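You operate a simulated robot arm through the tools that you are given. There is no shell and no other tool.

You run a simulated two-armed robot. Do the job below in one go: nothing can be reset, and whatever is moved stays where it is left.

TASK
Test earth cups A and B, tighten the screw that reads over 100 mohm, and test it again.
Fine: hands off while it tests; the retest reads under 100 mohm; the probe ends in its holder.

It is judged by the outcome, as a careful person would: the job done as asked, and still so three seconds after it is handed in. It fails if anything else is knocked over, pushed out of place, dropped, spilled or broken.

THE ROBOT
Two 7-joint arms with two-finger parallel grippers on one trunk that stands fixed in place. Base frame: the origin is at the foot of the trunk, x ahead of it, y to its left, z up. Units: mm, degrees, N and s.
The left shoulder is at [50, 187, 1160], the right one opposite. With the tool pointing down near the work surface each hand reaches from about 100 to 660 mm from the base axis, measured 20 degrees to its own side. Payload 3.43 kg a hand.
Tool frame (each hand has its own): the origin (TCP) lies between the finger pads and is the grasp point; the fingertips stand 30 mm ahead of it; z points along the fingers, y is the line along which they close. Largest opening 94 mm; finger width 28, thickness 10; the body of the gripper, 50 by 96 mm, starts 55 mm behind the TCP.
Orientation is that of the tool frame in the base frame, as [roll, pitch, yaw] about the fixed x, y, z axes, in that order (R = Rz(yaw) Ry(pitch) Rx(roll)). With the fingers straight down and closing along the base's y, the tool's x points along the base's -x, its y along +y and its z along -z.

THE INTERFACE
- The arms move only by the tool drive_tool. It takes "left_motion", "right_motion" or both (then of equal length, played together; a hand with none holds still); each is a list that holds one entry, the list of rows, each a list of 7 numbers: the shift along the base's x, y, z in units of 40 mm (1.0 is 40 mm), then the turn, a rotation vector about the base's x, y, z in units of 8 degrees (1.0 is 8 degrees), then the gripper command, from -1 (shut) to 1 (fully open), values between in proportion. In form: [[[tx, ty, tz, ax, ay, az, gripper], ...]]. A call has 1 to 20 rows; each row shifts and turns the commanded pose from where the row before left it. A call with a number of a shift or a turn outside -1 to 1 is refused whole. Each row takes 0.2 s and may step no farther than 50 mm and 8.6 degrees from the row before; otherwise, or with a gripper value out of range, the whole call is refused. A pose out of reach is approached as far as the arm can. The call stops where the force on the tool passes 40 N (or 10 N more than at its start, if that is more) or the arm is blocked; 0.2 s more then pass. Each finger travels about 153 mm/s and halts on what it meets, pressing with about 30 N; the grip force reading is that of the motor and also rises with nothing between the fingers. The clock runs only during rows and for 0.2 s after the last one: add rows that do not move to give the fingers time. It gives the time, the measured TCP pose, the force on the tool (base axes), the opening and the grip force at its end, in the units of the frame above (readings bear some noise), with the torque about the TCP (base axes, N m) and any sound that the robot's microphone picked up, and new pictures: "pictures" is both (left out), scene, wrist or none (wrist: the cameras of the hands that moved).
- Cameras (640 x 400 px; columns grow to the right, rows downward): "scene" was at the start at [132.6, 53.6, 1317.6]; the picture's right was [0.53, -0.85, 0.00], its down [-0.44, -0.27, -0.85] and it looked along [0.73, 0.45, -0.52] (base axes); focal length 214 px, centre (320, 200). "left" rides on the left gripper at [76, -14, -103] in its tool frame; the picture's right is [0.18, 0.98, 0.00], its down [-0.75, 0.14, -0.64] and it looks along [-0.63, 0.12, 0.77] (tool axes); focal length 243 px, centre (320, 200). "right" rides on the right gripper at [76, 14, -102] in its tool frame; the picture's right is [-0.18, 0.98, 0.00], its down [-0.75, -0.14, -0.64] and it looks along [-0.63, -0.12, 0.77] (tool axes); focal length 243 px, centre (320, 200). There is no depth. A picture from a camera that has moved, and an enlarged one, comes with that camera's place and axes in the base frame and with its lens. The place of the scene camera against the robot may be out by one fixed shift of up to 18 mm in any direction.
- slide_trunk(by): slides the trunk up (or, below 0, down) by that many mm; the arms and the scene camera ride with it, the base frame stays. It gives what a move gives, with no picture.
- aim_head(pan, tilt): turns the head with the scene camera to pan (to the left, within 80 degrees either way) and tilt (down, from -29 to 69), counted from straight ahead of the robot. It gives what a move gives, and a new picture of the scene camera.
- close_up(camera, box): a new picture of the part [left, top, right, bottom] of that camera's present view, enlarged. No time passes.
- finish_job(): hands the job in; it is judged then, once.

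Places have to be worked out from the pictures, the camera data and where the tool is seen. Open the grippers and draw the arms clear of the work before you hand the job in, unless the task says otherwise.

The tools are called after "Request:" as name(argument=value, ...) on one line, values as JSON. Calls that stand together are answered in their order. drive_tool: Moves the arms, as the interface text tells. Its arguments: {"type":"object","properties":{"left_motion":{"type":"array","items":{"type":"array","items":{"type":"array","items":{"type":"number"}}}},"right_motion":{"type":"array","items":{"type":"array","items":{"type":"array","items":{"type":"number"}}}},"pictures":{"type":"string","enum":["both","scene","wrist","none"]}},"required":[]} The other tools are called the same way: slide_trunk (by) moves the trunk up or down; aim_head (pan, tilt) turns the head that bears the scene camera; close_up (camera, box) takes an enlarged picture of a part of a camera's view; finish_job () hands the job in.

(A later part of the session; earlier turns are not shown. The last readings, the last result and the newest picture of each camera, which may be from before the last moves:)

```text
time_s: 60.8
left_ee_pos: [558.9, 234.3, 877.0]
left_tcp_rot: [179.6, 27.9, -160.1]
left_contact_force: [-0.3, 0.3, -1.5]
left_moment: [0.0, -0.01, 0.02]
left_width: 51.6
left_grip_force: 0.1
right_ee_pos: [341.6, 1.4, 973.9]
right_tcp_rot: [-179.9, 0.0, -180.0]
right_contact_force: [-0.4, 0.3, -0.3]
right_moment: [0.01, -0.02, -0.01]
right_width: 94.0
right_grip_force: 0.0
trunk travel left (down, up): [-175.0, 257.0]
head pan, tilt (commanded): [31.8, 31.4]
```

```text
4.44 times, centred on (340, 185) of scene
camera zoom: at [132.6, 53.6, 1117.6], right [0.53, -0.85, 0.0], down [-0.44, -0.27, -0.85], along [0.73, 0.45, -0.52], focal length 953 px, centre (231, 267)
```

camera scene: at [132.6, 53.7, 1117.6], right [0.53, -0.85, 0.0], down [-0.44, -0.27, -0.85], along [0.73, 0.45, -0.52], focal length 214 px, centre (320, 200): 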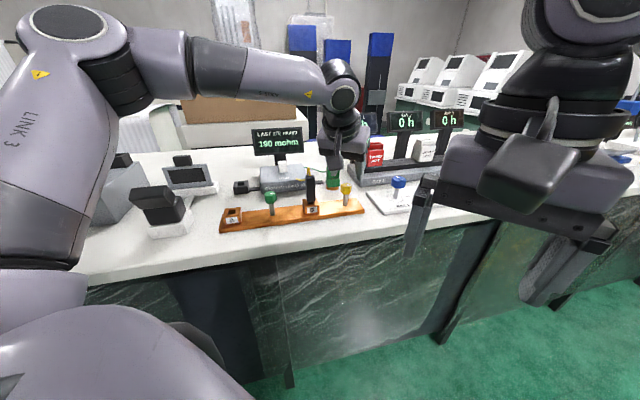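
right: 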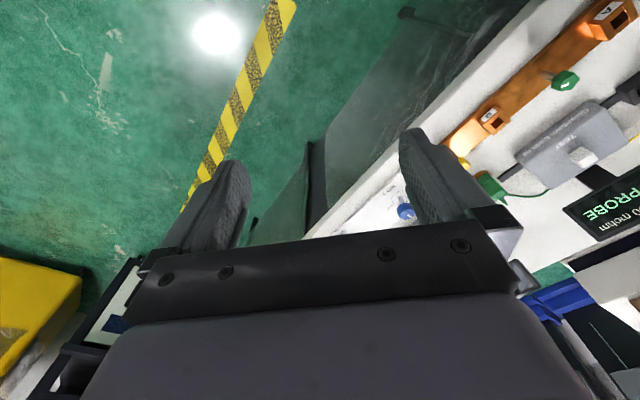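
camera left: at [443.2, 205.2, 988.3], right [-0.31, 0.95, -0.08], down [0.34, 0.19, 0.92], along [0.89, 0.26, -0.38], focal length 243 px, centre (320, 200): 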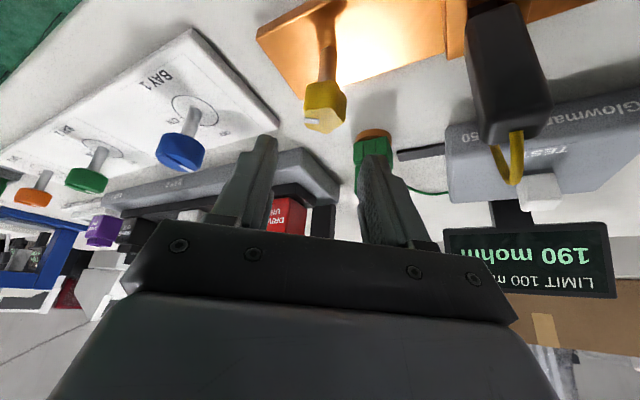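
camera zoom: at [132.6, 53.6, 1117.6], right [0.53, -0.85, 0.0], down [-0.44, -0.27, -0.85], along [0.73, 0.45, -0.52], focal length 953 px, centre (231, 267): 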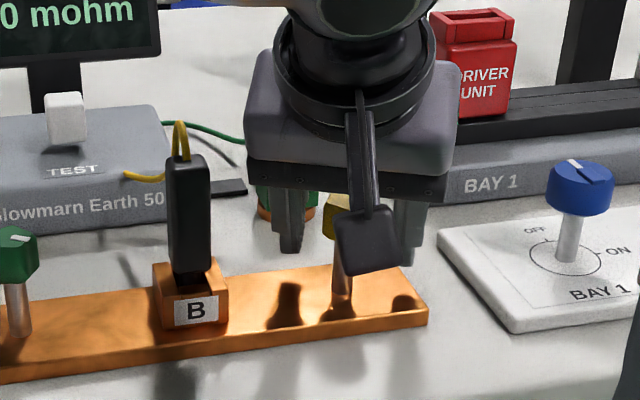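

The hand is back at +20° with the knob turned ~36° clockwise. Second bite: close and turn 47° clockwise, watching the torque.

Request:
drive_tool(left_motion=[[[0, 0, 0, 0, 0, 0, -0.3], [0, 0, 0, 0, 0, 0, -1], [0, 0, 0, 0, 0, 0, -1], [0, 0, 0, 0, 0, -0.95, -1], [0, 0, 0, 0, 0, -0.95, -1], [0, 0, 0, 0, 0, -0.95, -1], [0, 0, 0, 0, 0, 0, -1]]], pictures="none")

Request:
close_up(camera="left", box=[220, 80, 420, 240])

```text
time_s: 62.4
left_ee_pos: [559.3, 234.7, 878.7]
left_tcp_rot: [179.7, 28.0, 176.9]
left_contact_force: [-0.7, 5.2, 1.4]
left_moment: [-0.32, 0.62, -0.03]
left_width: 28.7
left_grip_force: 44.9
right_ee_pos: [341.7, 2.4, 973.9]
right_tcp_rot: [-180.0, 0.0, 180.0]
right_contact_force: [0.2, 0.3, -0.1]
right_moment: [0.0, -0.03, 0.0]
right_width: 93.9
right_grip_force: 0.0
trunk travel left (down, up): [-175.0, 257.0]
head pan, tilt (commanded): [31.8, 31.4]
```

```text
2.50 times, centred on (320, 160) of left
camera zoom: at [442.0, 226.7, 931.8], right [-0.11, 0.99, -0.08], down [0.37, 0.12, 0.92], along [0.92, 0.07, -0.38], focal length 606 px, centre (320, 300)
```

zoom: 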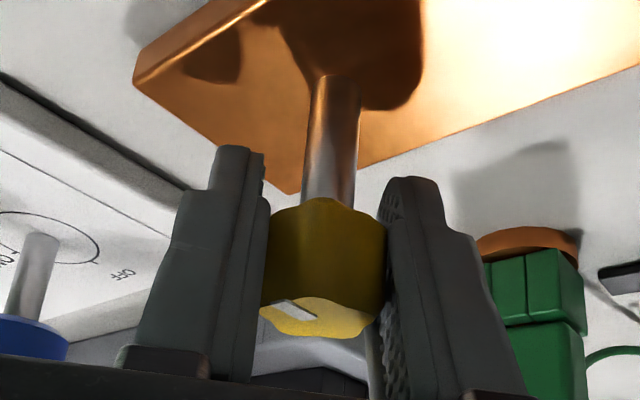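

The knob follows freely. I finish this stroke to about −26°, then open and swing back.

Request:
drive_tool(left_motion=[[[0, 0, 0, 0, 0, -0.95, -1], [0, 0, 0, 0, 0, -0.95, -1], [0, 0, 0, 0, 0, -0.95, -1], [0, 0, 0, 0, 0, 0, -1]]], pictures="none")

Request:
close_up(camera="left", box=[220, 80, 420, 240])

Request:
close_up(camera="scene", box=[270, 130, 390, 230])

```text
time_s: 63.4
left_ee_pos: [558.6, 232.9, 878.5]
left_tcp_rot: [179.7, 28.1, 154.1]
left_contact_force: [-4.2, 1.8, 0.1]
left_moment: [-0.37, 0.03, 0.01]
left_width: 28.4
left_grip_force: 45.3
right_ee_pos: [341.2, 1.6, 974.1]
right_tcp_rot: [-179.9, 0.0, 180.0]
right_contact_force: [-0.2, 0.1, 0.3]
right_moment: [0.01, 0.0, 0.0]
right_width: 93.9
right_grip_force: 0.1
trunk travel left (down, up): [-175.0, 257.0]
head pan, tilt (commanded): [31.8, 31.4]
```

```text
2.50 times, centred on (320, 160) of left
camera zoom: at [447.6, 271.8, 931.9], right [0.28, 0.96, -0.08], down [0.39, -0.03, 0.92], along [0.88, -0.29, -0.38], focal length 606 px, centre (320, 300)
```

zoom: 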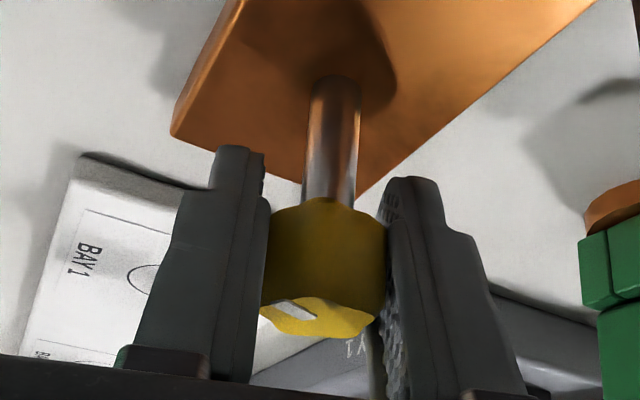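

```text
4.00 times, centred on (330, 180) of scene
camera zoom: at [132.2, 53.8, 1117.6], right [0.53, -0.85, 0.0], down [-0.44, -0.27, -0.85], along [0.73, 0.45, -0.52], focal length 858 px, centre (280, 280)
```

zoom: 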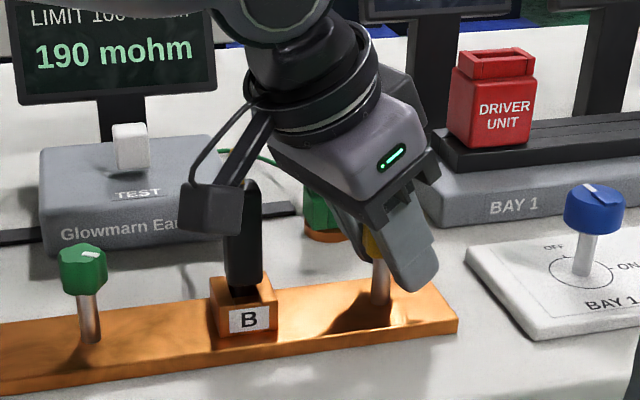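

About 82° turned so far, still no resisting torque. Next bite: open, swing back 46°, close, and turn on.

Request:
drive_tool(left_motion=[[[0, 0, 0, 0, 0, 0, -0.2], [0, 0, 0, 0, 0, 0, 0.1], [0, 0, 0, 0, 0, 0.96, 0.1], [0, 0, 0, 0, 0, 0.96, 0.1], [0, 0, 0, 0, 0, 0.96, 0.1], [0, 0, 0, 0, 0, 0.96, 0.1], [0, 0, 0, 0, 0, 0.96, 0.1], [0, 0, 0, 0, 0, 0.94, 0.1], [0, 0, 0, 0, 0, 0, 0.1], [0, 0, 0, 0, 0, 0, -0.3], [0, 0, 0, 0, 0, 0, -1], [0, 0, 0, 0, 0, 0, -1], [0, 0, 0, 0, 0, -0.95, -1], [0, 0, 0, 0, 0, -0.95, -1], [0, 0, 0, 0, 0, -0.95, -1], [0, 0, 0, 0, 0, 0, -1]]], pictures="none")

Request:
close_up(camera="left", box=[220, 80, 420, 240])

```text
time_s: 66.8
left_ee_pos: [559.5, 234.8, 877.7]
left_tcp_rot: [179.6, 28.0, 177.2]
left_contact_force: [-3.9, 7.0, 1.5]
left_moment: [0.37, 0.84, -0.07]
left_width: 29.0
left_grip_force: 44.9
right_ee_pos: [340.4, 1.9, 973.9]
right_tcp_rot: [-180.0, 0.0, 180.0]
right_contact_force: [0.2, 0.1, -0.8]
right_moment: [-0.01, -0.02, -0.02]
right_width: 93.9
right_grip_force: 0.1
trunk travel left (down, up): [-175.0, 257.0]
head pan, tilt (commanded): [31.8, 31.4]
```

```text
2.50 times, centred on (320, 160) of left
camera zoom: at [442.1, 226.0, 931.8], right [-0.12, 0.99, -0.08], down [0.37, 0.12, 0.92], along [0.92, 0.08, -0.38], focal length 606 px, centre (320, 300)
```

zoom: 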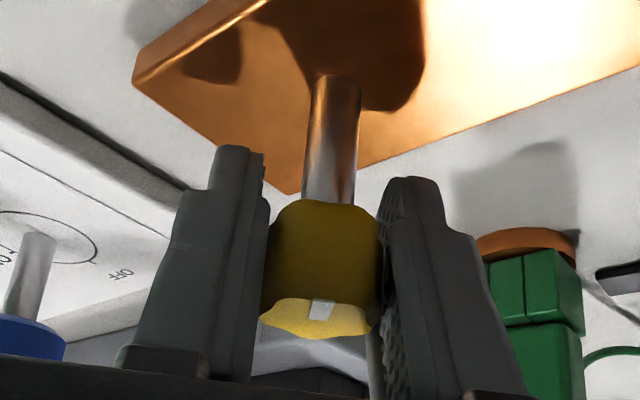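

About 105° turned; mark now faces the robot, torque still negligible. I keep turning.

Request:
drive_tool(left_motion=[[[0, 0, 0, 0, 0, -0.95, -1], [0, 0, 0, 0, 0, -0.95, -1], [0, 0, 0, 0, 0, -0.95, -1], [0, 0, 0, 0, 0, 0, -1]]], pictures="none")

Request:
close_up(camera="left", box=[220, 80, 420, 240])

Request:
close_up(camera="scene", box=[270, 130, 390, 230])

```text
time_s: 67.8
left_ee_pos: [558.7, 233.1, 877.9]
left_tcp_rot: [179.7, 28.0, 154.4]
left_contact_force: [-4.7, 1.6, -1.9]
left_moment: [0.18, 0.22, -0.01]
left_width: 28.7
left_grip_force: 45.5
right_ee_pos: [342.0, 1.0, 975.3]
right_tcp_rot: [-180.0, -0.1, -179.9]
right_contact_force: [0.3, -1.0, -0.2]
right_moment: [0.03, -0.01, -0.01]
right_width: 94.1
right_grip_force: 0.0
trunk travel left (down, up): [-175.0, 257.0]
head pan, tilt (commanded): [31.8, 31.4]
```

```text
2.50 times, centred on (320, 160) of left
camera zoom: at [447.4, 271.2, 931.8], right [0.28, 0.96, -0.08], down [0.39, -0.03, 0.92], along [0.88, -0.29, -0.38], focal length 606 px, centre (320, 300)
```

zoom: 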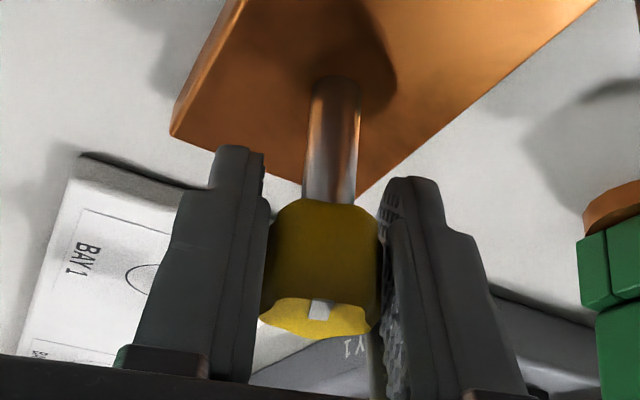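

```text
4.00 times, centred on (330, 180) of scene
camera zoom: at [132.4, 53.8, 1117.6], right [0.53, -0.85, 0.0], down [-0.44, -0.27, -0.85], along [0.73, 0.45, -0.52], focal length 858 px, centre (280, 280)
```

zoom: 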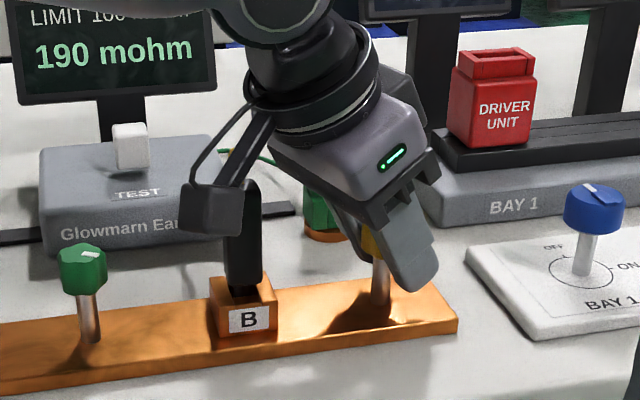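

About 128° turned with no stop yet. Another bite.

Request:
drive_tool(left_motion=[[[0, 0, 0, 0, 0, 0, -0.2], [0, 0, 0, 0, 0, 0, 0.1], [0, 0, 0, 0, 0, 0.96, 0.1], [0, 0, 0, 0, 0, 0.96, 0.1], [0, 0, 0, 0, 0, 0.96, 0.1], [0, 0, 0, 0, 0, 0.96, 0.1], [0, 0, 0, 0, 0, 0.96, 0.1], [0, 0, 0, 0, 0, 0.94, 0.1], [0, 0, 0, 0, 0, 0, 0.1], [0, 0, 0, 0, 0, 0, -0.3], [0, 0, 0, 0, 0, 0, -1], [0, 0, 0, 0, 0, 0, -1], [0, 0, 0, 0, 0, -0.95, -1], [0, 0, 0, 0, 0, -0.95, -1], [0, 0, 0, 0, 0, -0.95, -1], [0, 0, 0, 0, 0, 0, -1]]], pictures="none")

Request:
close_up(camera="left", box=[220, 80, 420, 240])

```text
time_s: 71.2
left_ee_pos: [558.9, 235.2, 877.3]
left_tcp_rot: [179.6, 28.0, 177.5]
left_contact_force: [-5.1, 4.5, -0.6]
left_moment: [0.14, 0.32, 0.02]
left_width: 28.4
left_grip_force: 45.2
right_ee_pos: [340.9, 1.1, 973.5]
right_tcp_rot: [-179.9, -0.1, -180.0]
right_contact_force: [0.6, 0.9, 0.1]
right_moment: [-0.01, 0.01, -0.03]
right_width: 94.1
right_grip_force: 0.0
trunk travel left (down, up): [-175.0, 257.0]
head pan, tilt (commanded): [31.8, 31.4]
```

```text
2.50 times, centred on (320, 160) of left
camera zoom: at [442.2, 225.4, 931.8], right [-0.12, 0.99, -0.08], down [0.37, 0.12, 0.92], along [0.92, 0.08, -0.38], focal length 606 px, centre (320, 300)
```

zoom: 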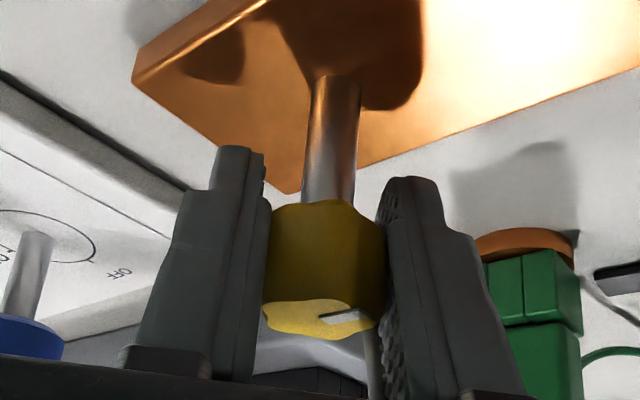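

About 151° now, the mark swings on to the left side; still free. I continue the stroke.

Request:
drive_tool(left_motion=[[[0, 0, 0, 0, 0, -0.95, -1], [0, 0, 0, 0, 0, -0.95, -1], [0, 0, 0, 0, 0, -0.95, -1], [0, 0, 0, 0, 0, 0, -1]]], pictures="none")

Request:
close_up(camera="left", box=[220, 80, 420, 240])

```text
time_s: 72.2
left_ee_pos: [558.8, 234.2, 878.2]
left_tcp_rot: [179.6, 27.9, 154.7]
left_contact_force: [-5.6, 2.4, 0.4]
left_moment: [0.04, 0.26, -0.02]
left_width: 28.3
left_grip_force: 45.0
right_ee_pos: [341.3, 1.1, 974.0]
right_tcp_rot: [-179.9, 0.0, 179.9]
right_contact_force: [-0.5, -0.4, 0.3]
right_moment: [-0.03, 0.01, 0.01]
right_width: 94.2
right_grip_force: 0.0
trunk travel left (down, up): [-175.0, 257.0]
head pan, tilt (commanded): [31.8, 31.4]
```

```text
2.50 times, centred on (320, 160) of left
camera zoom: at [447.2, 270.6, 931.8], right [0.27, 0.96, -0.08], down [0.39, -0.03, 0.92], along [0.88, -0.28, -0.38], focal length 606 px, centre (320, 300)
```

zoom: 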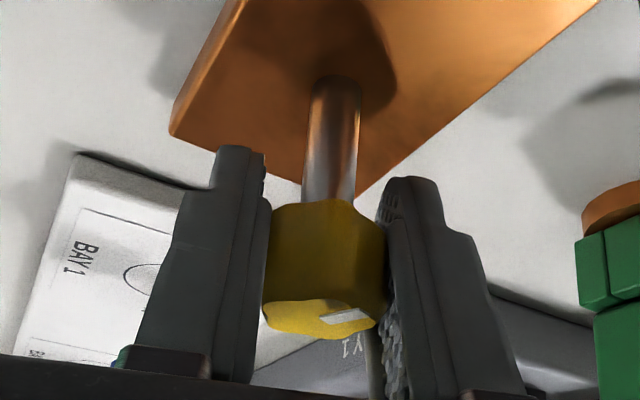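

About 174° turned, still no end stop. I take another full bite.

Request:
drive_tool(left_motion=[[[0, 0, 0, 0, 0, 0, -0.2], [0, 0, 0, 0, 0, 0, 0.1], [0, 0, 0, 0, 0, 0.96, 0.1], [0, 0, 0, 0, 0, 0.96, 0.1], [0, 0, 0, 0, 0, 0.96, 0.1], [0, 0, 0, 0, 0, 0.96, 0.1], [0, 0, 0, 0, 0, 0.96, 0.1], [0, 0, 0, 0, 0, 0.94, 0.1], [0, 0, 0, 0, 0, 0, 0.1], [0, 0, 0, 0, 0, 0, -0.3], [0, 0, 0, 0, 0, 0, -1], [0, 0, 0, 0, 0, 0, -1], [0, 0, 0, 0, 0, -0.95, -1], [0, 0, 0, 0, 0, -0.95, -1], [0, 0, 0, 0, 0, -0.95, -1], [0, 0, 0, 0, 0, 0, -1]]], pictures="none")

Request:
close_up(camera="left", box=[220, 80, 420, 240])

Request:
close_up(camera="scene", box=[270, 130, 390, 230])

```text
time_s: 75.6
left_ee_pos: [558.5, 234.5, 878.4]
left_tcp_rot: [179.5, 28.0, 177.9]
left_contact_force: [-7.9, 7.2, 4.6]
left_moment: [0.35, 0.51, 0.11]
left_width: 28.5
left_grip_force: 44.9
right_ee_pos: [340.4, 1.5, 973.9]
right_tcp_rot: [180.0, 0.1, 179.9]
right_contact_force: [-0.2, -0.9, -0.6]
right_moment: [-0.01, -0.03, -0.04]
right_width: 93.8
right_grip_force: 0.1
trunk travel left (down, up): [-175.0, 257.0]
head pan, tilt (commanded): [31.8, 31.4]
```

```text
2.50 times, centred on (320, 160) of left
camera zoom: at [441.8, 224.7, 932.3], right [-0.13, 0.99, -0.08], down [0.37, 0.12, 0.92], along [0.92, 0.09, -0.38], focal length 606 px, centre (320, 300)
```

zoom: 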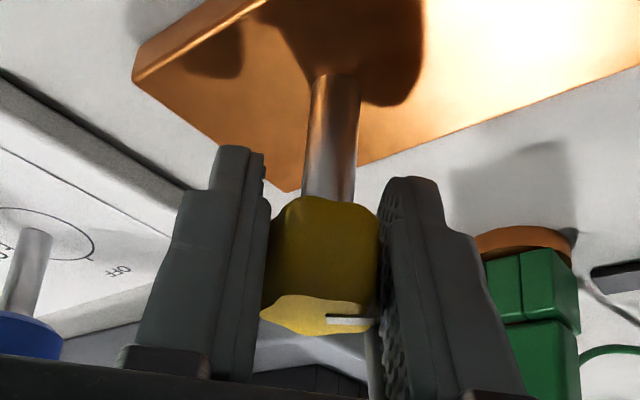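

```text
4.00 times, centred on (330, 180) of scene
camera zoom: at [131.6, 54.0, 1117.8], right [0.53, -0.85, 0.0], down [-0.44, -0.27, -0.85], along [0.73, 0.45, -0.52], focal length 858 px, centre (280, 280)
```

zoom: 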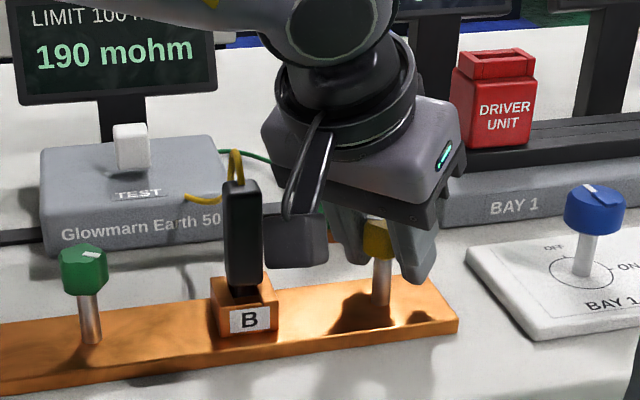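

Now resisting torque begins to show (+0.11 N·m) after ~190°. I turn on in small increments and watch it.

Request:
drive_tool(left_motion=[[[0, 0, 0, 0, 0, -0.5, -1], [0, 0, 0, 0, 0, -0.5, -1], [0, 0, 0, 0, 0, 0, -1]]], pictures="none")

Request:
close_up(camera="left", box=[260, 140, 380, 240])

```text
time_s: 76.4
left_ee_pos: [558.6, 234.2, 879.6]
left_tcp_rot: [179.6, 28.2, 170.0]
left_contact_force: [-8.6, 8.9, 8.3]
left_moment: [-0.15, 0.31, 0.34]
left_width: 27.7
left_grip_force: 44.7
right_ee_pos: [341.3, 0.8, 974.3]
right_tcp_rot: [-180.0, 0.0, 179.9]
right_contact_force: [0.8, 0.4, -0.2]
right_moment: [0.03, 0.0, -0.01]
right_width: 94.0
right_grip_force: 0.0
trunk travel left (down, up): [-175.0, 257.0]
head pan, tilt (commanded): [31.8, 31.4]
```

```text
4.00 times, centred on (320, 190) of left
camera zoom: at [441.4, 240.7, 932.4], right [0.01, 1.0, -0.08], down [0.38, 0.07, 0.92], along [0.93, -0.04, -0.38], focal length 970 px, centre (320, 240)
```

zoom: 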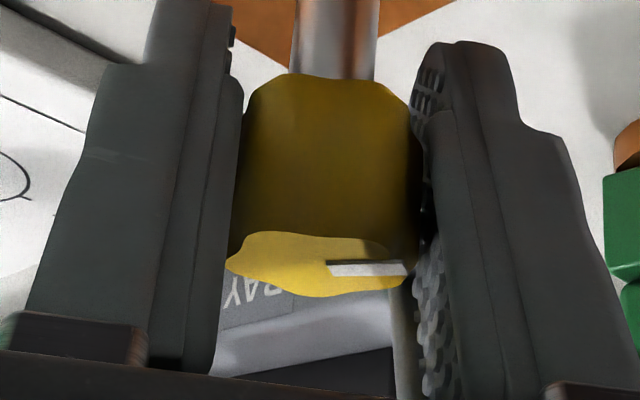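

Torque has risen to 0.34 N·m — the screw is tightening up. One more small increment to confirm it is snug.

Request:
drive_tool(left_motion=[[[0, 0, 0, 0, 0, -0.5, -1], [0, 0, 0, 0, 0, -0.5, -1], [0, 0, 0, 0, 0, 0, -1]]], pictures="none")

Request:
close_up(camera="left", box=[260, 140, 380, 240])

Request:
close_up(camera="scene", box=[230, 120, 390, 240])

```text
time_s: 77.2
left_ee_pos: [559.0, 234.4, 879.8]
left_tcp_rot: [179.6, 28.1, 161.9]
left_contact_force: [-6.4, 6.5, 7.2]
left_moment: [-0.36, 0.39, 0.58]
left_width: 28.1
left_grip_force: 45.2
right_ee_pos: [340.5, 1.5, 974.5]
right_tcp_rot: [180.0, 0.2, -180.0]
right_contact_force: [0.0, 0.0, -0.2]
right_moment: [0.03, 0.0, -0.04]
right_width: 94.2
right_grip_force: 0.0
trunk travel left (down, up): [-175.0, 257.0]
head pan, tilt (commanded): [31.8, 31.4]
```

```text
4.00 times, centred on (320, 190) of left
camera zoom: at [443.3, 256.8, 932.4], right [0.15, 0.99, -0.08], down [0.39, 0.02, 0.92], along [0.91, -0.17, -0.38], focal length 970 px, centre (320, 240)
```

zoom: 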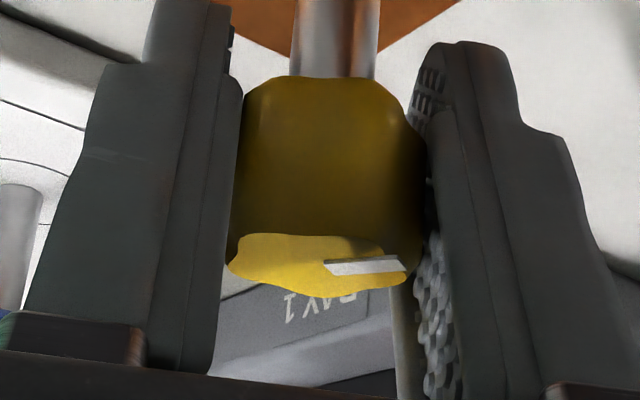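

```text
3.33 times, centred on (310, 180) of scene
camera zoom: at [131.3, 53.9, 1117.8], right [0.53, -0.85, 0.0], down [-0.44, -0.27, -0.85], along [0.73, 0.45, -0.52], focal length 715 px, centre (353, 267)
```

zoom: 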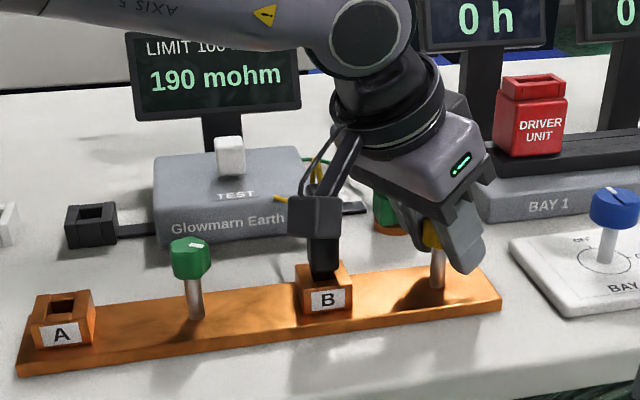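

Torque is 0.58 N·m and climbing steadily. I go one more small step to see whether the knob still turns or has stopped.

Request:
drive_tool(left_motion=[[[0, 0, 0, 0, 0, -0.5, -1], [0, 0, 0, 0, 0, -0.5, -1], [0, 0, 0, 0, 0, 0, -1]]], pictures="none")

Request:
close_up(camera="left", box=[260, 140, 380, 240])

```text
time_s: 78.0
left_ee_pos: [558.6, 234.9, 878.6]
left_tcp_rot: [179.5, 28.1, 153.7]
left_contact_force: [-7.3, 5.5, 8.3]
left_moment: [0.75, 0.19, 0.21]
left_width: 28.4
left_grip_force: 45.1
right_ee_pos: [339.5, 2.1, 974.7]
right_tcp_rot: [-179.9, 0.1, 180.0]
right_contact_force: [0.0, 0.3, -0.2]
right_moment: [-0.02, -0.01, 0.02]
right_width: 94.2
right_grip_force: 0.0
trunk travel left (down, up): [-175.0, 257.0]
head pan, tilt (commanded): [31.8, 31.4]
```

```text
4.00 times, centred on (320, 190) of left
camera zoom: at [447.3, 272.4, 932.5], right [0.29, 0.95, -0.08], down [0.38, -0.04, 0.92], along [0.88, -0.29, -0.38], focal length 970 px, centre (320, 240)
```

zoom: 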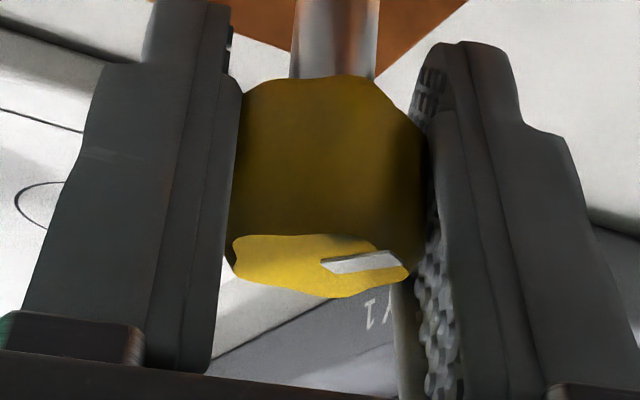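

The fingers slipped round the knob at over 0.58 N·m, so the screw is at its stop and tight. I open the fingers fully clear of it.

Request:
drive_tool(left_motion=[[[0, 0, 0, 0, 0, 0, -0.3], [0, 0, 0, 0, 0, 0, 0.1], [0, 0, 0, 0, 0, 0, 0.15], [0, 0, 0, 0, 0, 0, 0.15]]], pictures="wrist")

```text
time_s: 79.0
left_ee_pos: [558.5, 234.6, 879.1]
left_tcp_rot: [179.6, 28.0, 154.0]
left_contact_force: [-0.5, 0.3, 1.0]
left_moment: [-0.02, 0.02, -0.03]
left_width: 53.8
left_grip_force: 0.1
right_ee_pos: [341.0, 1.6, 974.0]
right_tcp_rot: [179.9, 0.0, -179.9]
right_contact_force: [-0.4, 0.3, -0.2]
right_moment: [0.0, 0.0, -0.02]
right_width: 94.0
right_grip_force: 0.0
trunk travel left (down, up): [-175.0, 257.0]
head pan, tilt (commanded): [31.8, 31.4]
camera left: at [448.1, 272.3, 931.8], right [0.28, 0.96, -0.08], down [0.39, -0.04, 0.92], along [0.88, -0.29, -0.38], focal length 243 px, centre (320, 200)
```

left: 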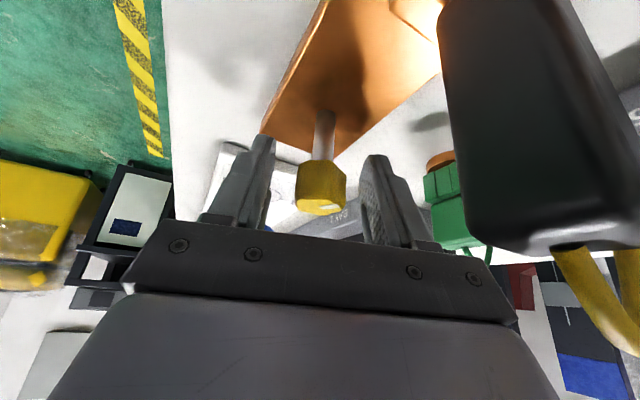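

Forces are zero and the knob is clear between the open fingers. I raise the trunk 200 mm, which lifts the hand straight up off the knob.

Request:
slide_trunk(by=200)

Request:
close_up(camera="scene", box=[220, 150, 380, 300])

```text
time_s: 81.1
left_ee_pos: [558.6, 234.4, 1077.7]
left_tcp_rot: [179.6, 28.1, 154.0]
left_contact_force: [0.0, 0.3, 0.4]
left_moment: [0.01, 0.01, 0.02]
left_width: 54.1
left_grip_force: 0.0
right_ee_pos: [342.0, 1.8, 1175.0]
right_tcp_rot: [180.0, 0.0, 180.0]
right_contact_force: [0.5, -0.6, -0.4]
right_moment: [-0.01, 0.0, 0.03]
right_width: 94.3
right_grip_force: 0.1
trunk travel left (down, up): [-375.0, 57.0]
head pan, tilt (commanded): [31.8, 31.4]
```

```text
2.67 times, centred on (300, 225) of scene
camera zoom: at [132.7, 53.6, 1317.5], right [0.53, -0.85, 0.0], down [-0.44, -0.27, -0.85], along [0.73, 0.45, -0.52], focal length 572 px, centre (373, 133)
```

zoom: 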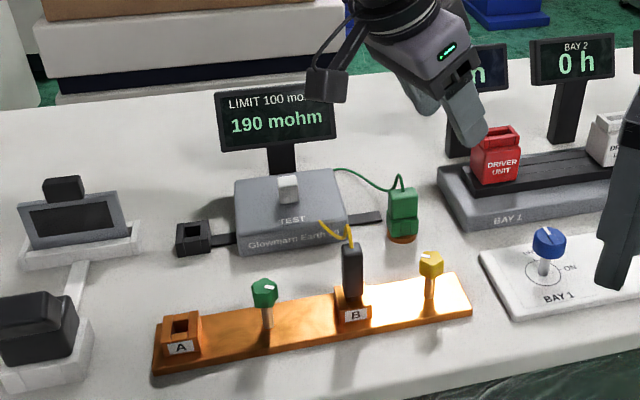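

The bench is undisturbed and the probe still stands in B. I swing round to above the TEST button again with fingers closed, at the earlier 24° tilt and heading.

Request:
drive_tool(left_motion=[[[-0.25, 0.6, 0, 0, 0, 0.981, 0], [-0.25, 0.6, 0, 0, 0, 0.981, -0.5], [-0.25, 0.6, 0, 0, 0, 0.981, -1], [-0.25, 0.6, 0, 0, 0, 0.981, -1], [-0.25, 0.6, 0, 0, 0, 0.981, -1], [0.434, 0.595, 0, 0, 0, 0.98, -1], [0.434, 0.595, 0, 0, 0, 0.98, -1], [0.434, 0.595, 0, 0, 0, 0.98, -1], [0.434, 0.595, 0, 0, 0, 0.98, -1], [0, 0, -0.8, -0.35, 0.355, 0, -1], [0, 0, -0.8, 0, 0, 0, -1], [0, 0, -0.6, 0, 0, 0, -1], [0, 0, 0, 0, 0, 0, -1]]], pictures="none")

Request:
close_up(camera="left", box=[220, 0, 420, 220])

Request:
close_up(camera="scene", box=[240, 150, 340, 250])

```text
time_s: 83.9
left_ee_pos: [578.8, 448.3, 989.1]
left_tcp_rot: [179.6, 23.9, -135.4]
left_contact_force: [-0.4, -0.2, 0.0]
left_moment: [0.01, -0.03, 0.0]
left_width: 0.2
left_grip_force: 29.9
right_ee_pos: [340.4, 0.4, 1173.5]
right_tcp_rot: [-180.0, 0.0, -180.0]
right_contact_force: [0.8, 0.2, 0.0]
right_moment: [-0.01, -0.01, 0.02]
right_width: 94.3
right_grip_force: 0.1
trunk travel left (down, up): [-375.0, 57.0]
head pan, tilt (commanded): [31.8, 31.4]
```

```text
1.82 times, centred on (320, 110) of left
camera zoom: at [509.0, 361.1, 1051.0], right [-0.81, 0.58, -0.07], down [0.21, 0.4, 0.89], along [0.55, 0.71, -0.44], focal length 441 px, centre (320, 364)
```

zoom: 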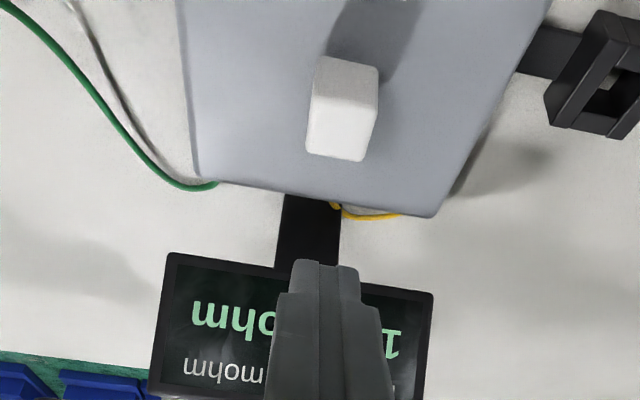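

```text
4.00 times, centred on (290, 200) of scene
camera zoom: at [132.5, 53.5, 1317.6], right [0.53, -0.85, 0.0], down [-0.44, -0.27, -0.85], along [0.73, 0.45, -0.52], focal length 858 px, centre (440, 200)
```

zoom: 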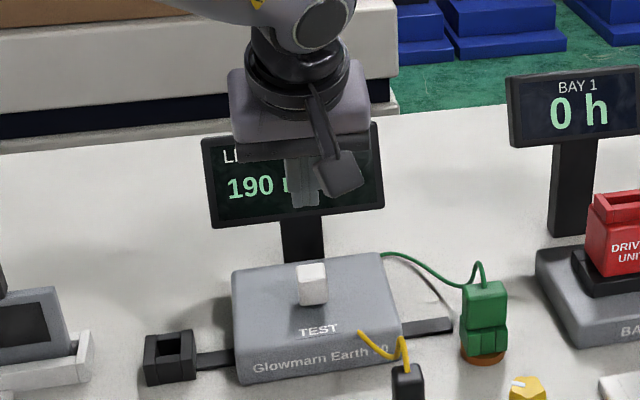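

Same pose as before. I descend, press to the same depth and lift off and draw back.

Request:
drive_tool(left_motion=[[[0, 0.025, -0.6, 0, 0, 0, -1], [0, 0, -0.6, 0, 0, 0, -1], [0, 0, -0.3, 0, 0, 0, -1], [0, 0, 0, 0, 0, 0, -1], [0, 0, -0.1, 0, 0, 0, -1], [0, 0, -0.1, 0, 0, 0, -1], [0, 0, -0.05, 0, 0, 0, -1], [0, 0, -0.05, 0, 0, 0, -1], [0, 0, 0.6, 0, 0, 0, -1], [0, 0, 0.9, 0, 0, 0, -1], [0, 0, 0.9, 0, 0, 0, -1], [-0.5, -0.5, 0.6, 0, 0, 0, -1], [-0.5, -0.5, 0.3, 0, 0, 0, -1], [0, 0, 0, 0, 0, 0, -1]]], pictures="none")

Request:
close_up(camera="scene", box=[230, 160, 350, 280])

Request:
close_up(camera="right", box=[500, 80, 640, 240])

```text
time_s: 86.9
left_ee_pos: [538.7, 411.2, 1050.1]
left_tcp_rot: [179.5, 24.0, -135.5]
left_contact_force: [0.0, -0.2, 1.1]
left_moment: [0.02, -0.01, 0.01]
left_width: 0.0
left_grip_force: 29.7
right_ee_pos: [341.4, 1.2, 1173.5]
right_tcp_rot: [180.0, 0.0, -179.9]
right_contact_force: [-0.7, 0.2, -1.1]
right_moment: [0.0, -0.02, 0.03]
right_width: 94.1
right_grip_force: 0.1
trunk travel left (down, up): [-375.0, 57.0]
head pan, tilt (commanded): [31.8, 31.4]
heard: click
```

```text
3.33 times, centred on (290, 220) of scene
camera zoom: at [132.7, 53.7, 1317.5], right [0.53, -0.85, 0.0], down [-0.44, -0.27, -0.85], along [0.73, 0.45, -0.52], focal length 715 px, centre (420, 133)
```

zoom: 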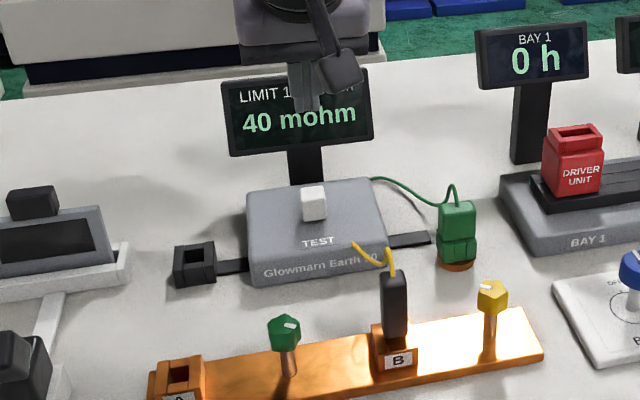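

```text
2.50 times, centred on (570, 160) of right
camera zoom: at [264.3, 15.8, 1276.3], right [0.18, 0.98, 0.0], down [0.75, -0.14, 0.64], along [0.63, -0.12, -0.77], focal length 606 px, centre (-305, 300)
```

zoom: 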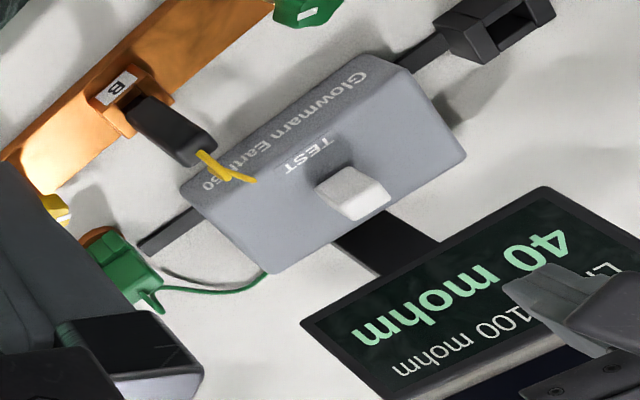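

The retest of B reads 40 mohm — pass. Now I go back over the probe in cup B, hand vertical, to fetch it for its holder.

Request:
drive_tool(left_motion=[[[-0.2075, -0.5575, 0, -0.422, 0.427, 0, -1], [-0.2075, -0.5575, 0, -0.422, 0.427, 0, -1], [-0.2075, -0.5575, -0.2, -0.422, 0.427, 0, -0.5], [-0.2075, -0.5575, -0.4, -0.422, 0.427, 0, 0.1], [-0.2075, -0.5575, -0.4, -0.422, 0.427, 0, 0.1], [0, 0, 0, 0, 0, 0, 0.1], [0, 0, 0, 0, 0, 0, 0.1]]], pictures="wrist")

Request:
close_up(camera="left", box=[220, 60, 420, 240])

Request:
close_up(camera="scene", box=[230, 160, 350, 280])

```text
time_s: 88.5
left_ee_pos: [497.5, 297.2, 1009.7]
left_tcp_rot: [179.7, -0.1, -135.5]
left_contact_force: [-0.1, -1.5, -0.6]
left_moment: [0.04, 0.0, -0.01]
left_width: 51.5
left_grip_force: 0.0
right_ee_pos: [341.0, 1.9, 1174.0]
right_tcp_rot: [-179.9, 0.0, 180.0]
right_contact_force: [-0.2, -1.0, -0.5]
right_moment: [-0.01, 0.0, -0.02]
right_width: 94.1
right_grip_force: 0.1
trunk travel left (down, up): [-375.0, 57.0]
head pan, tilt (commanded): [31.8, 31.4]
camera left: at [453.0, 235.0, 1111.4], right [-0.82, 0.57, 0.01], down [0.44, 0.63, 0.64], along [0.36, 0.53, -0.77], focal length 243 px, centre (320, 200)
```

left: 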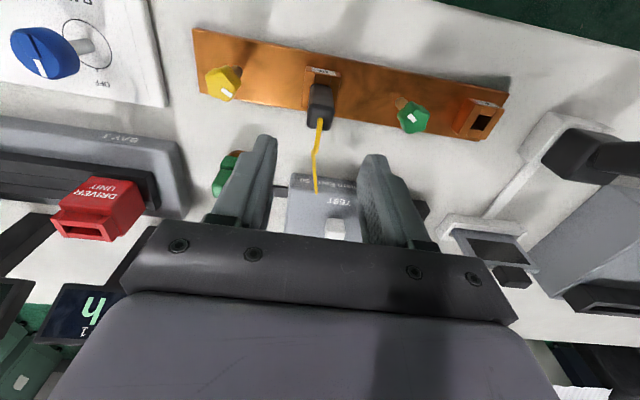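

```text
2.22 times, centred on (320, 150) of left
camera zoom: at [453.0, 235.0, 1111.4], right [-0.82, 0.57, 0.01], down [0.44, 0.63, 0.64], along [0.36, 0.53, -0.77], focal length 539 px, centre (320, 311)
```

zoom: 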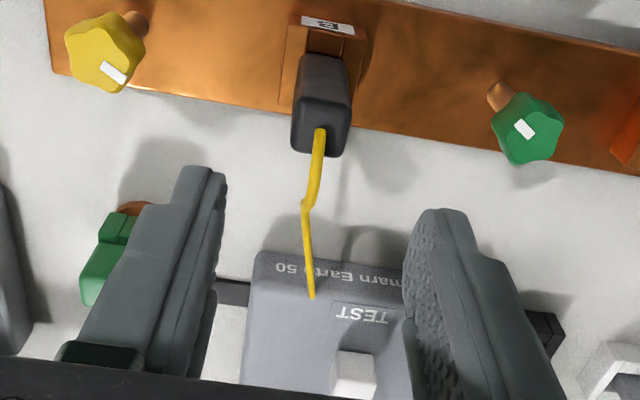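

```text
3.33 times, centred on (290, 220) of scene
camera zoom: at [132.6, 53.6, 1317.6], right [0.53, -0.85, 0.0], down [-0.44, -0.27, -0.85], along [0.73, 0.45, -0.52], focal length 715 px, centre (420, 133)
```

zoom: 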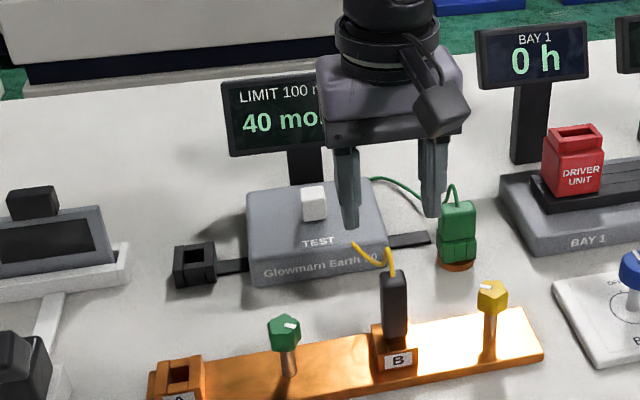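

The hand is 1–2 mm off the release pose; I correct that, descend to the grasp height and close on the handle.

Request:
drive_tool(left_motion=[[[-0.0125, 0.0375, -0.7, 0, 0, 0, 0.1], [0, 0, -0.7, 0, 0, 0, 0.1], [0, 0, -0.7, 0, 0, 0, 0.1], [0, 0, -0.4, 0, 0, 0, 0.1], [0, 0, -0.25, 0, 0, 0, 0.1], [0, 0, 0, 0, 0, 0, 0.1], [0, 0, 0, 0, 0, 0, -0.35], [0, 0, 0, 0, 0, 0, -1], [0, 0, 0, 0, 0, 0, -1]]], pictures="none")

Request:
close_up(camera="left", box=[240, 60, 400, 220])

```text
time_s: 90.5
left_ee_pos: [496.8, 300.1, 900.4]
left_tcp_rot: [179.7, 0.0, -135.4]
left_contact_force: [0.3, -0.2, 0.2]
left_moment: [0.02, 0.03, 0.02]
left_width: 22.9
left_grip_force: 29.8
right_ee_pos: [340.7, 1.4, 1174.3]
right_tcp_rot: [180.0, -0.1, -180.0]
right_contact_force: [0.2, -0.4, -0.1]
right_moment: [-0.03, 0.02, 0.01]
right_width: 94.1
right_grip_force: 0.1
trunk travel left (down, up): [-375.0, 57.0]
head pan, tilt (commanded): [31.8, 31.4]
```

```text
2.50 times, centred on (320, 140) of left
camera zoom: at [452.1, 237.1, 1001.4], right [-0.82, 0.57, 0.01], down [0.44, 0.63, 0.64], along [0.36, 0.53, -0.77], focal length 606 px, centre (320, 350)
```

zoom: 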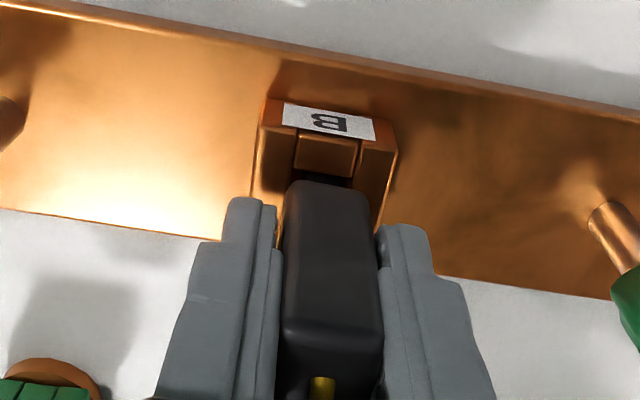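

Gripped. I lift 100 mm and carry the probe across, clear of the tester, to above its holder.

Request:
drive_tool(left_motion=[[[0, 0, 0.5, 0, 0, 0, -1], [0, 0, 1.0, 0, 0, 0, -1], [0, 0, 1.0, 0, 0, 0, -1], [-0.05, 0.988, 0, 0, 0, 0, -1], [-0.05, 0.988, 0, 0, 0, 0, -1], [-0.05, 0.988, 0, 0, 0, 0, -1], [-0.05, 0.988, 0, 0, 0, 0, -1], [-0.05, 0.988, 0, 0, 0, 0, -1], [-0.05, 0.988, 0, 0, 0, 0, -1], [0, 0, 0, 0, 0, 0, -1], [0, 0, 0, 0, 0, 0, -1]]], pictures="wrist")

Request:
close_up(camera="left", box=[240, 60, 400, 180])

Request:
close_up(camera="scene", box=[225, 180, 295, 250])

```text
time_s: 92.9
left_ee_pos: [484.1, 537.6, 1000.2]
left_tcp_rot: [179.7, 0.1, -135.4]
left_contact_force: [-0.3, 0.2, -0.2]
left_moment: [0.0, 0.01, 0.01]
left_width: 22.9
left_grip_force: 30.2
right_ee_pos: [341.3, 0.6, 1174.7]
right_tcp_rot: [-179.8, 0.1, -179.9]
right_contact_force: [0.7, 0.0, 0.2]
right_moment: [0.03, 0.0, 0.0]
right_width: 93.8
right_grip_force: 0.0
trunk travel left (down, up): [-375.0, 57.0]
head pan, tilt (commanded): [31.8, 31.4]
camera left: at [439.4, 474.0, 1101.1], right [-0.82, 0.57, 0.01], down [0.44, 0.63, 0.64], along [0.36, 0.53, -0.77], focal length 243 px, centre (320, 200)
```

left: 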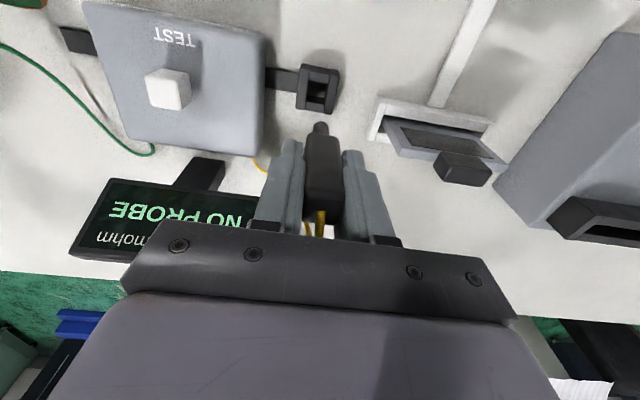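

```text
3.33 times, centred on (320, 120) of left
camera zoom: at [439.4, 474.0, 1101.1], right [-0.82, 0.57, 0.01], down [0.44, 0.63, 0.64], along [0.36, 0.53, -0.77], focal length 809 px, centre (320, 467)
```

zoom: 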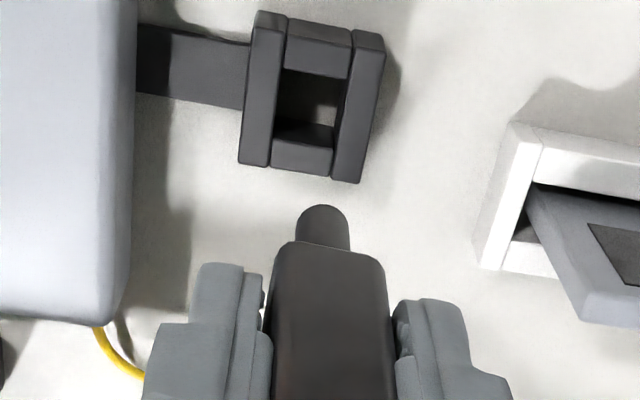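

```text
5.71 times, centred on (260, 215) of scene
camera zoom: at [132.6, 53.8, 1317.6], right [0.53, -0.85, 0.0], down [-0.44, -0.27, -0.85], along [0.73, 0.45, -0.52], focal length 1226 px, centre (663, 114)
```

zoom: 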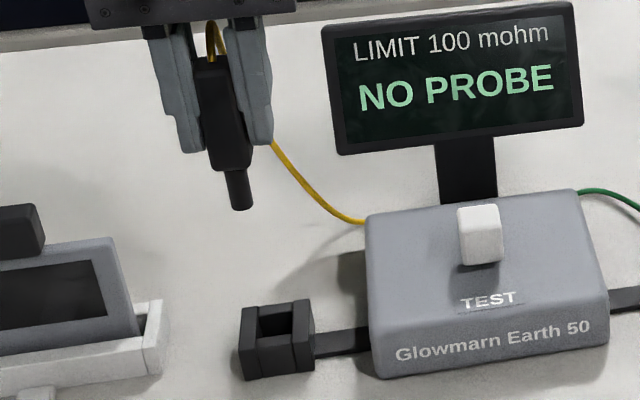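

The holder's hole is ~19 mm wide; the tip needs about 3.5 mm in x and −2 mm in y. I shift and lower to about 12 mm above its rim and check.

Request:
drive_tool(left_motion=[[[0.0875, -0.0475, -0.5, 0, 0, 0, -1], [0, 0, -0.8, 0, 0, 0, -1], [0, 0, -0.7, 0, 0, 0, -1], [0, 0, 0, 0, 0, 0, -1], [0, 0, 0, 0, 0, 0, -1]]], pictures="none")

Request:
close_up(camera="left", box=[270, 70, 370, 170])

Request:
close_up(camera="scene", box=[235, 210, 275, 250])

```text
time_s: 94.1
left_ee_pos: [487.5, 534.6, 919.8]
left_tcp_rot: [179.7, 0.0, -135.5]
left_contact_force: [-0.3, -0.2, -0.6]
left_moment: [0.03, -0.02, 0.01]
left_width: 22.7
left_grip_force: 29.7
right_ee_pos: [341.8, 1.1, 1173.6]
right_tcp_rot: [-179.9, 0.1, 180.0]
right_contact_force: [-1.2, -0.1, 0.3]
right_moment: [0.01, -0.01, 0.02]
right_width: 93.8
right_grip_force: 0.1
trunk travel left (down, up): [-375.0, 57.0]
head pan, tilt (commanded): [31.8, 31.4]
```

```text
4.00 times, centred on (320, 120) of left
camera zoom: at [443.7, 471.9, 1021.1], right [-0.82, 0.57, 0.01], down [0.44, 0.63, 0.64], along [0.36, 0.53, -0.77], focal length 970 px, centre (320, 520)
```

zoom: 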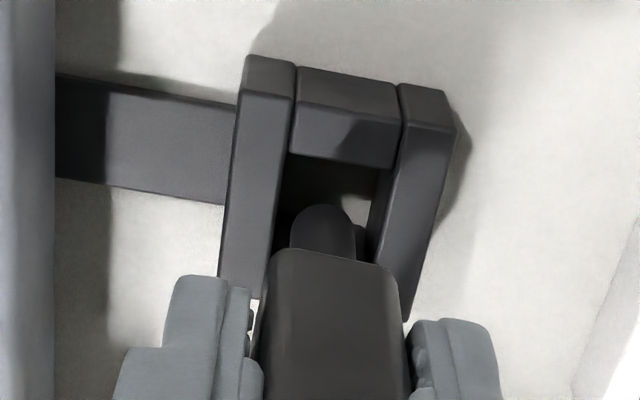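

```text
10.00 times, centred on (255, 230) of scene
camera zoom: at [132.6, 53.7, 1317.6], right [0.53, -0.85, 0.0], down [-0.44, -0.27, -0.85], along [0.73, 0.45, -0.52], focal length 2145 px, centre (970, -100)
```

zoom: 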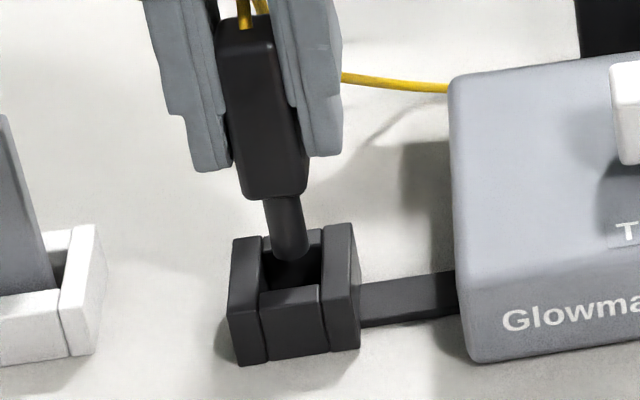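

The tip lines up with the holder's hole in both views. I lower in small steps.

Request:
drive_tool(left_motion=[[[0, 0, -0.1, 0, 0, 0, -1], [0, 0, -0.1, 0, 0, 0, -1], [0, 0, -0.1, 0, 0, 0, -1], [0, 0, -0.1, 0, 0, 0, -1], [0, 0, -0.1, 0, 0, 0, -1], [0, 0, -0.1, 0, 0, 0, -1], [0, 0, 0, 0, 0, 0, -1]]], pictures="none")

Request:
close_up(camera="left", box=[270, 70, 370, 170])

Request:
close_up(camera="scene", box=[235, 210, 275, 250])

```text
time_s: 95.7
left_ee_pos: [487.6, 534.4, 895.3]
left_tcp_rot: [179.7, -0.1, -135.4]
left_contact_force: [0.5, -0.5, -0.3]
left_moment: [0.03, -0.01, -0.01]
left_width: 22.8
left_grip_force: 29.7
right_ee_pos: [341.8, 1.9, 1173.0]
right_tcp_rot: [180.0, 0.1, 179.9]
right_contact_force: [0.1, 0.6, 0.1]
right_moment: [0.01, -0.02, -0.02]
right_width: 93.7
right_grip_force: 0.1
trunk travel left (down, up): [-375.0, 57.0]
head pan, tilt (commanded): [31.8, 31.4]
```

```text
4.00 times, centred on (320, 120) of left
camera zoom: at [443.8, 472.5, 997.3], right [-0.82, 0.57, 0.01], down [0.44, 0.63, 0.64], along [0.36, 0.53, -0.77], focal length 970 px, centre (320, 520)
```

zoom: 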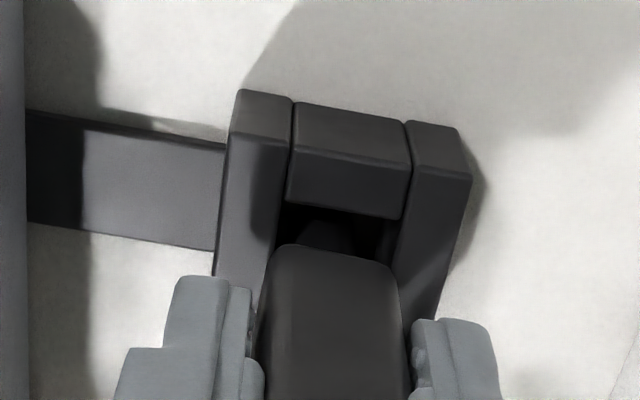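

```text
10.00 times, centred on (255, 230) of scene
camera zoom: at [132.6, 53.7, 1317.6], right [0.53, -0.85, 0.0], down [-0.44, -0.27, -0.85], along [0.73, 0.45, -0.52], focal length 2145 px, centre (970, -100)
```

zoom: 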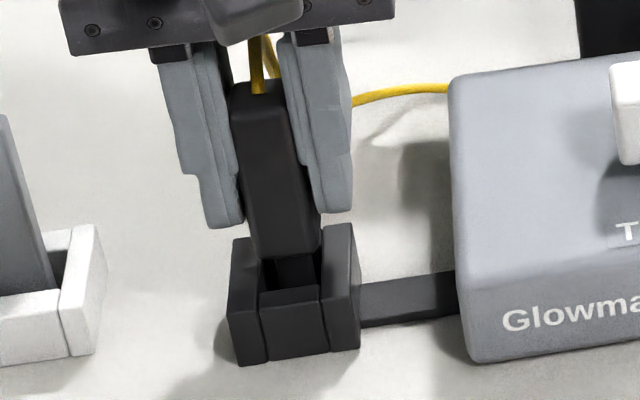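

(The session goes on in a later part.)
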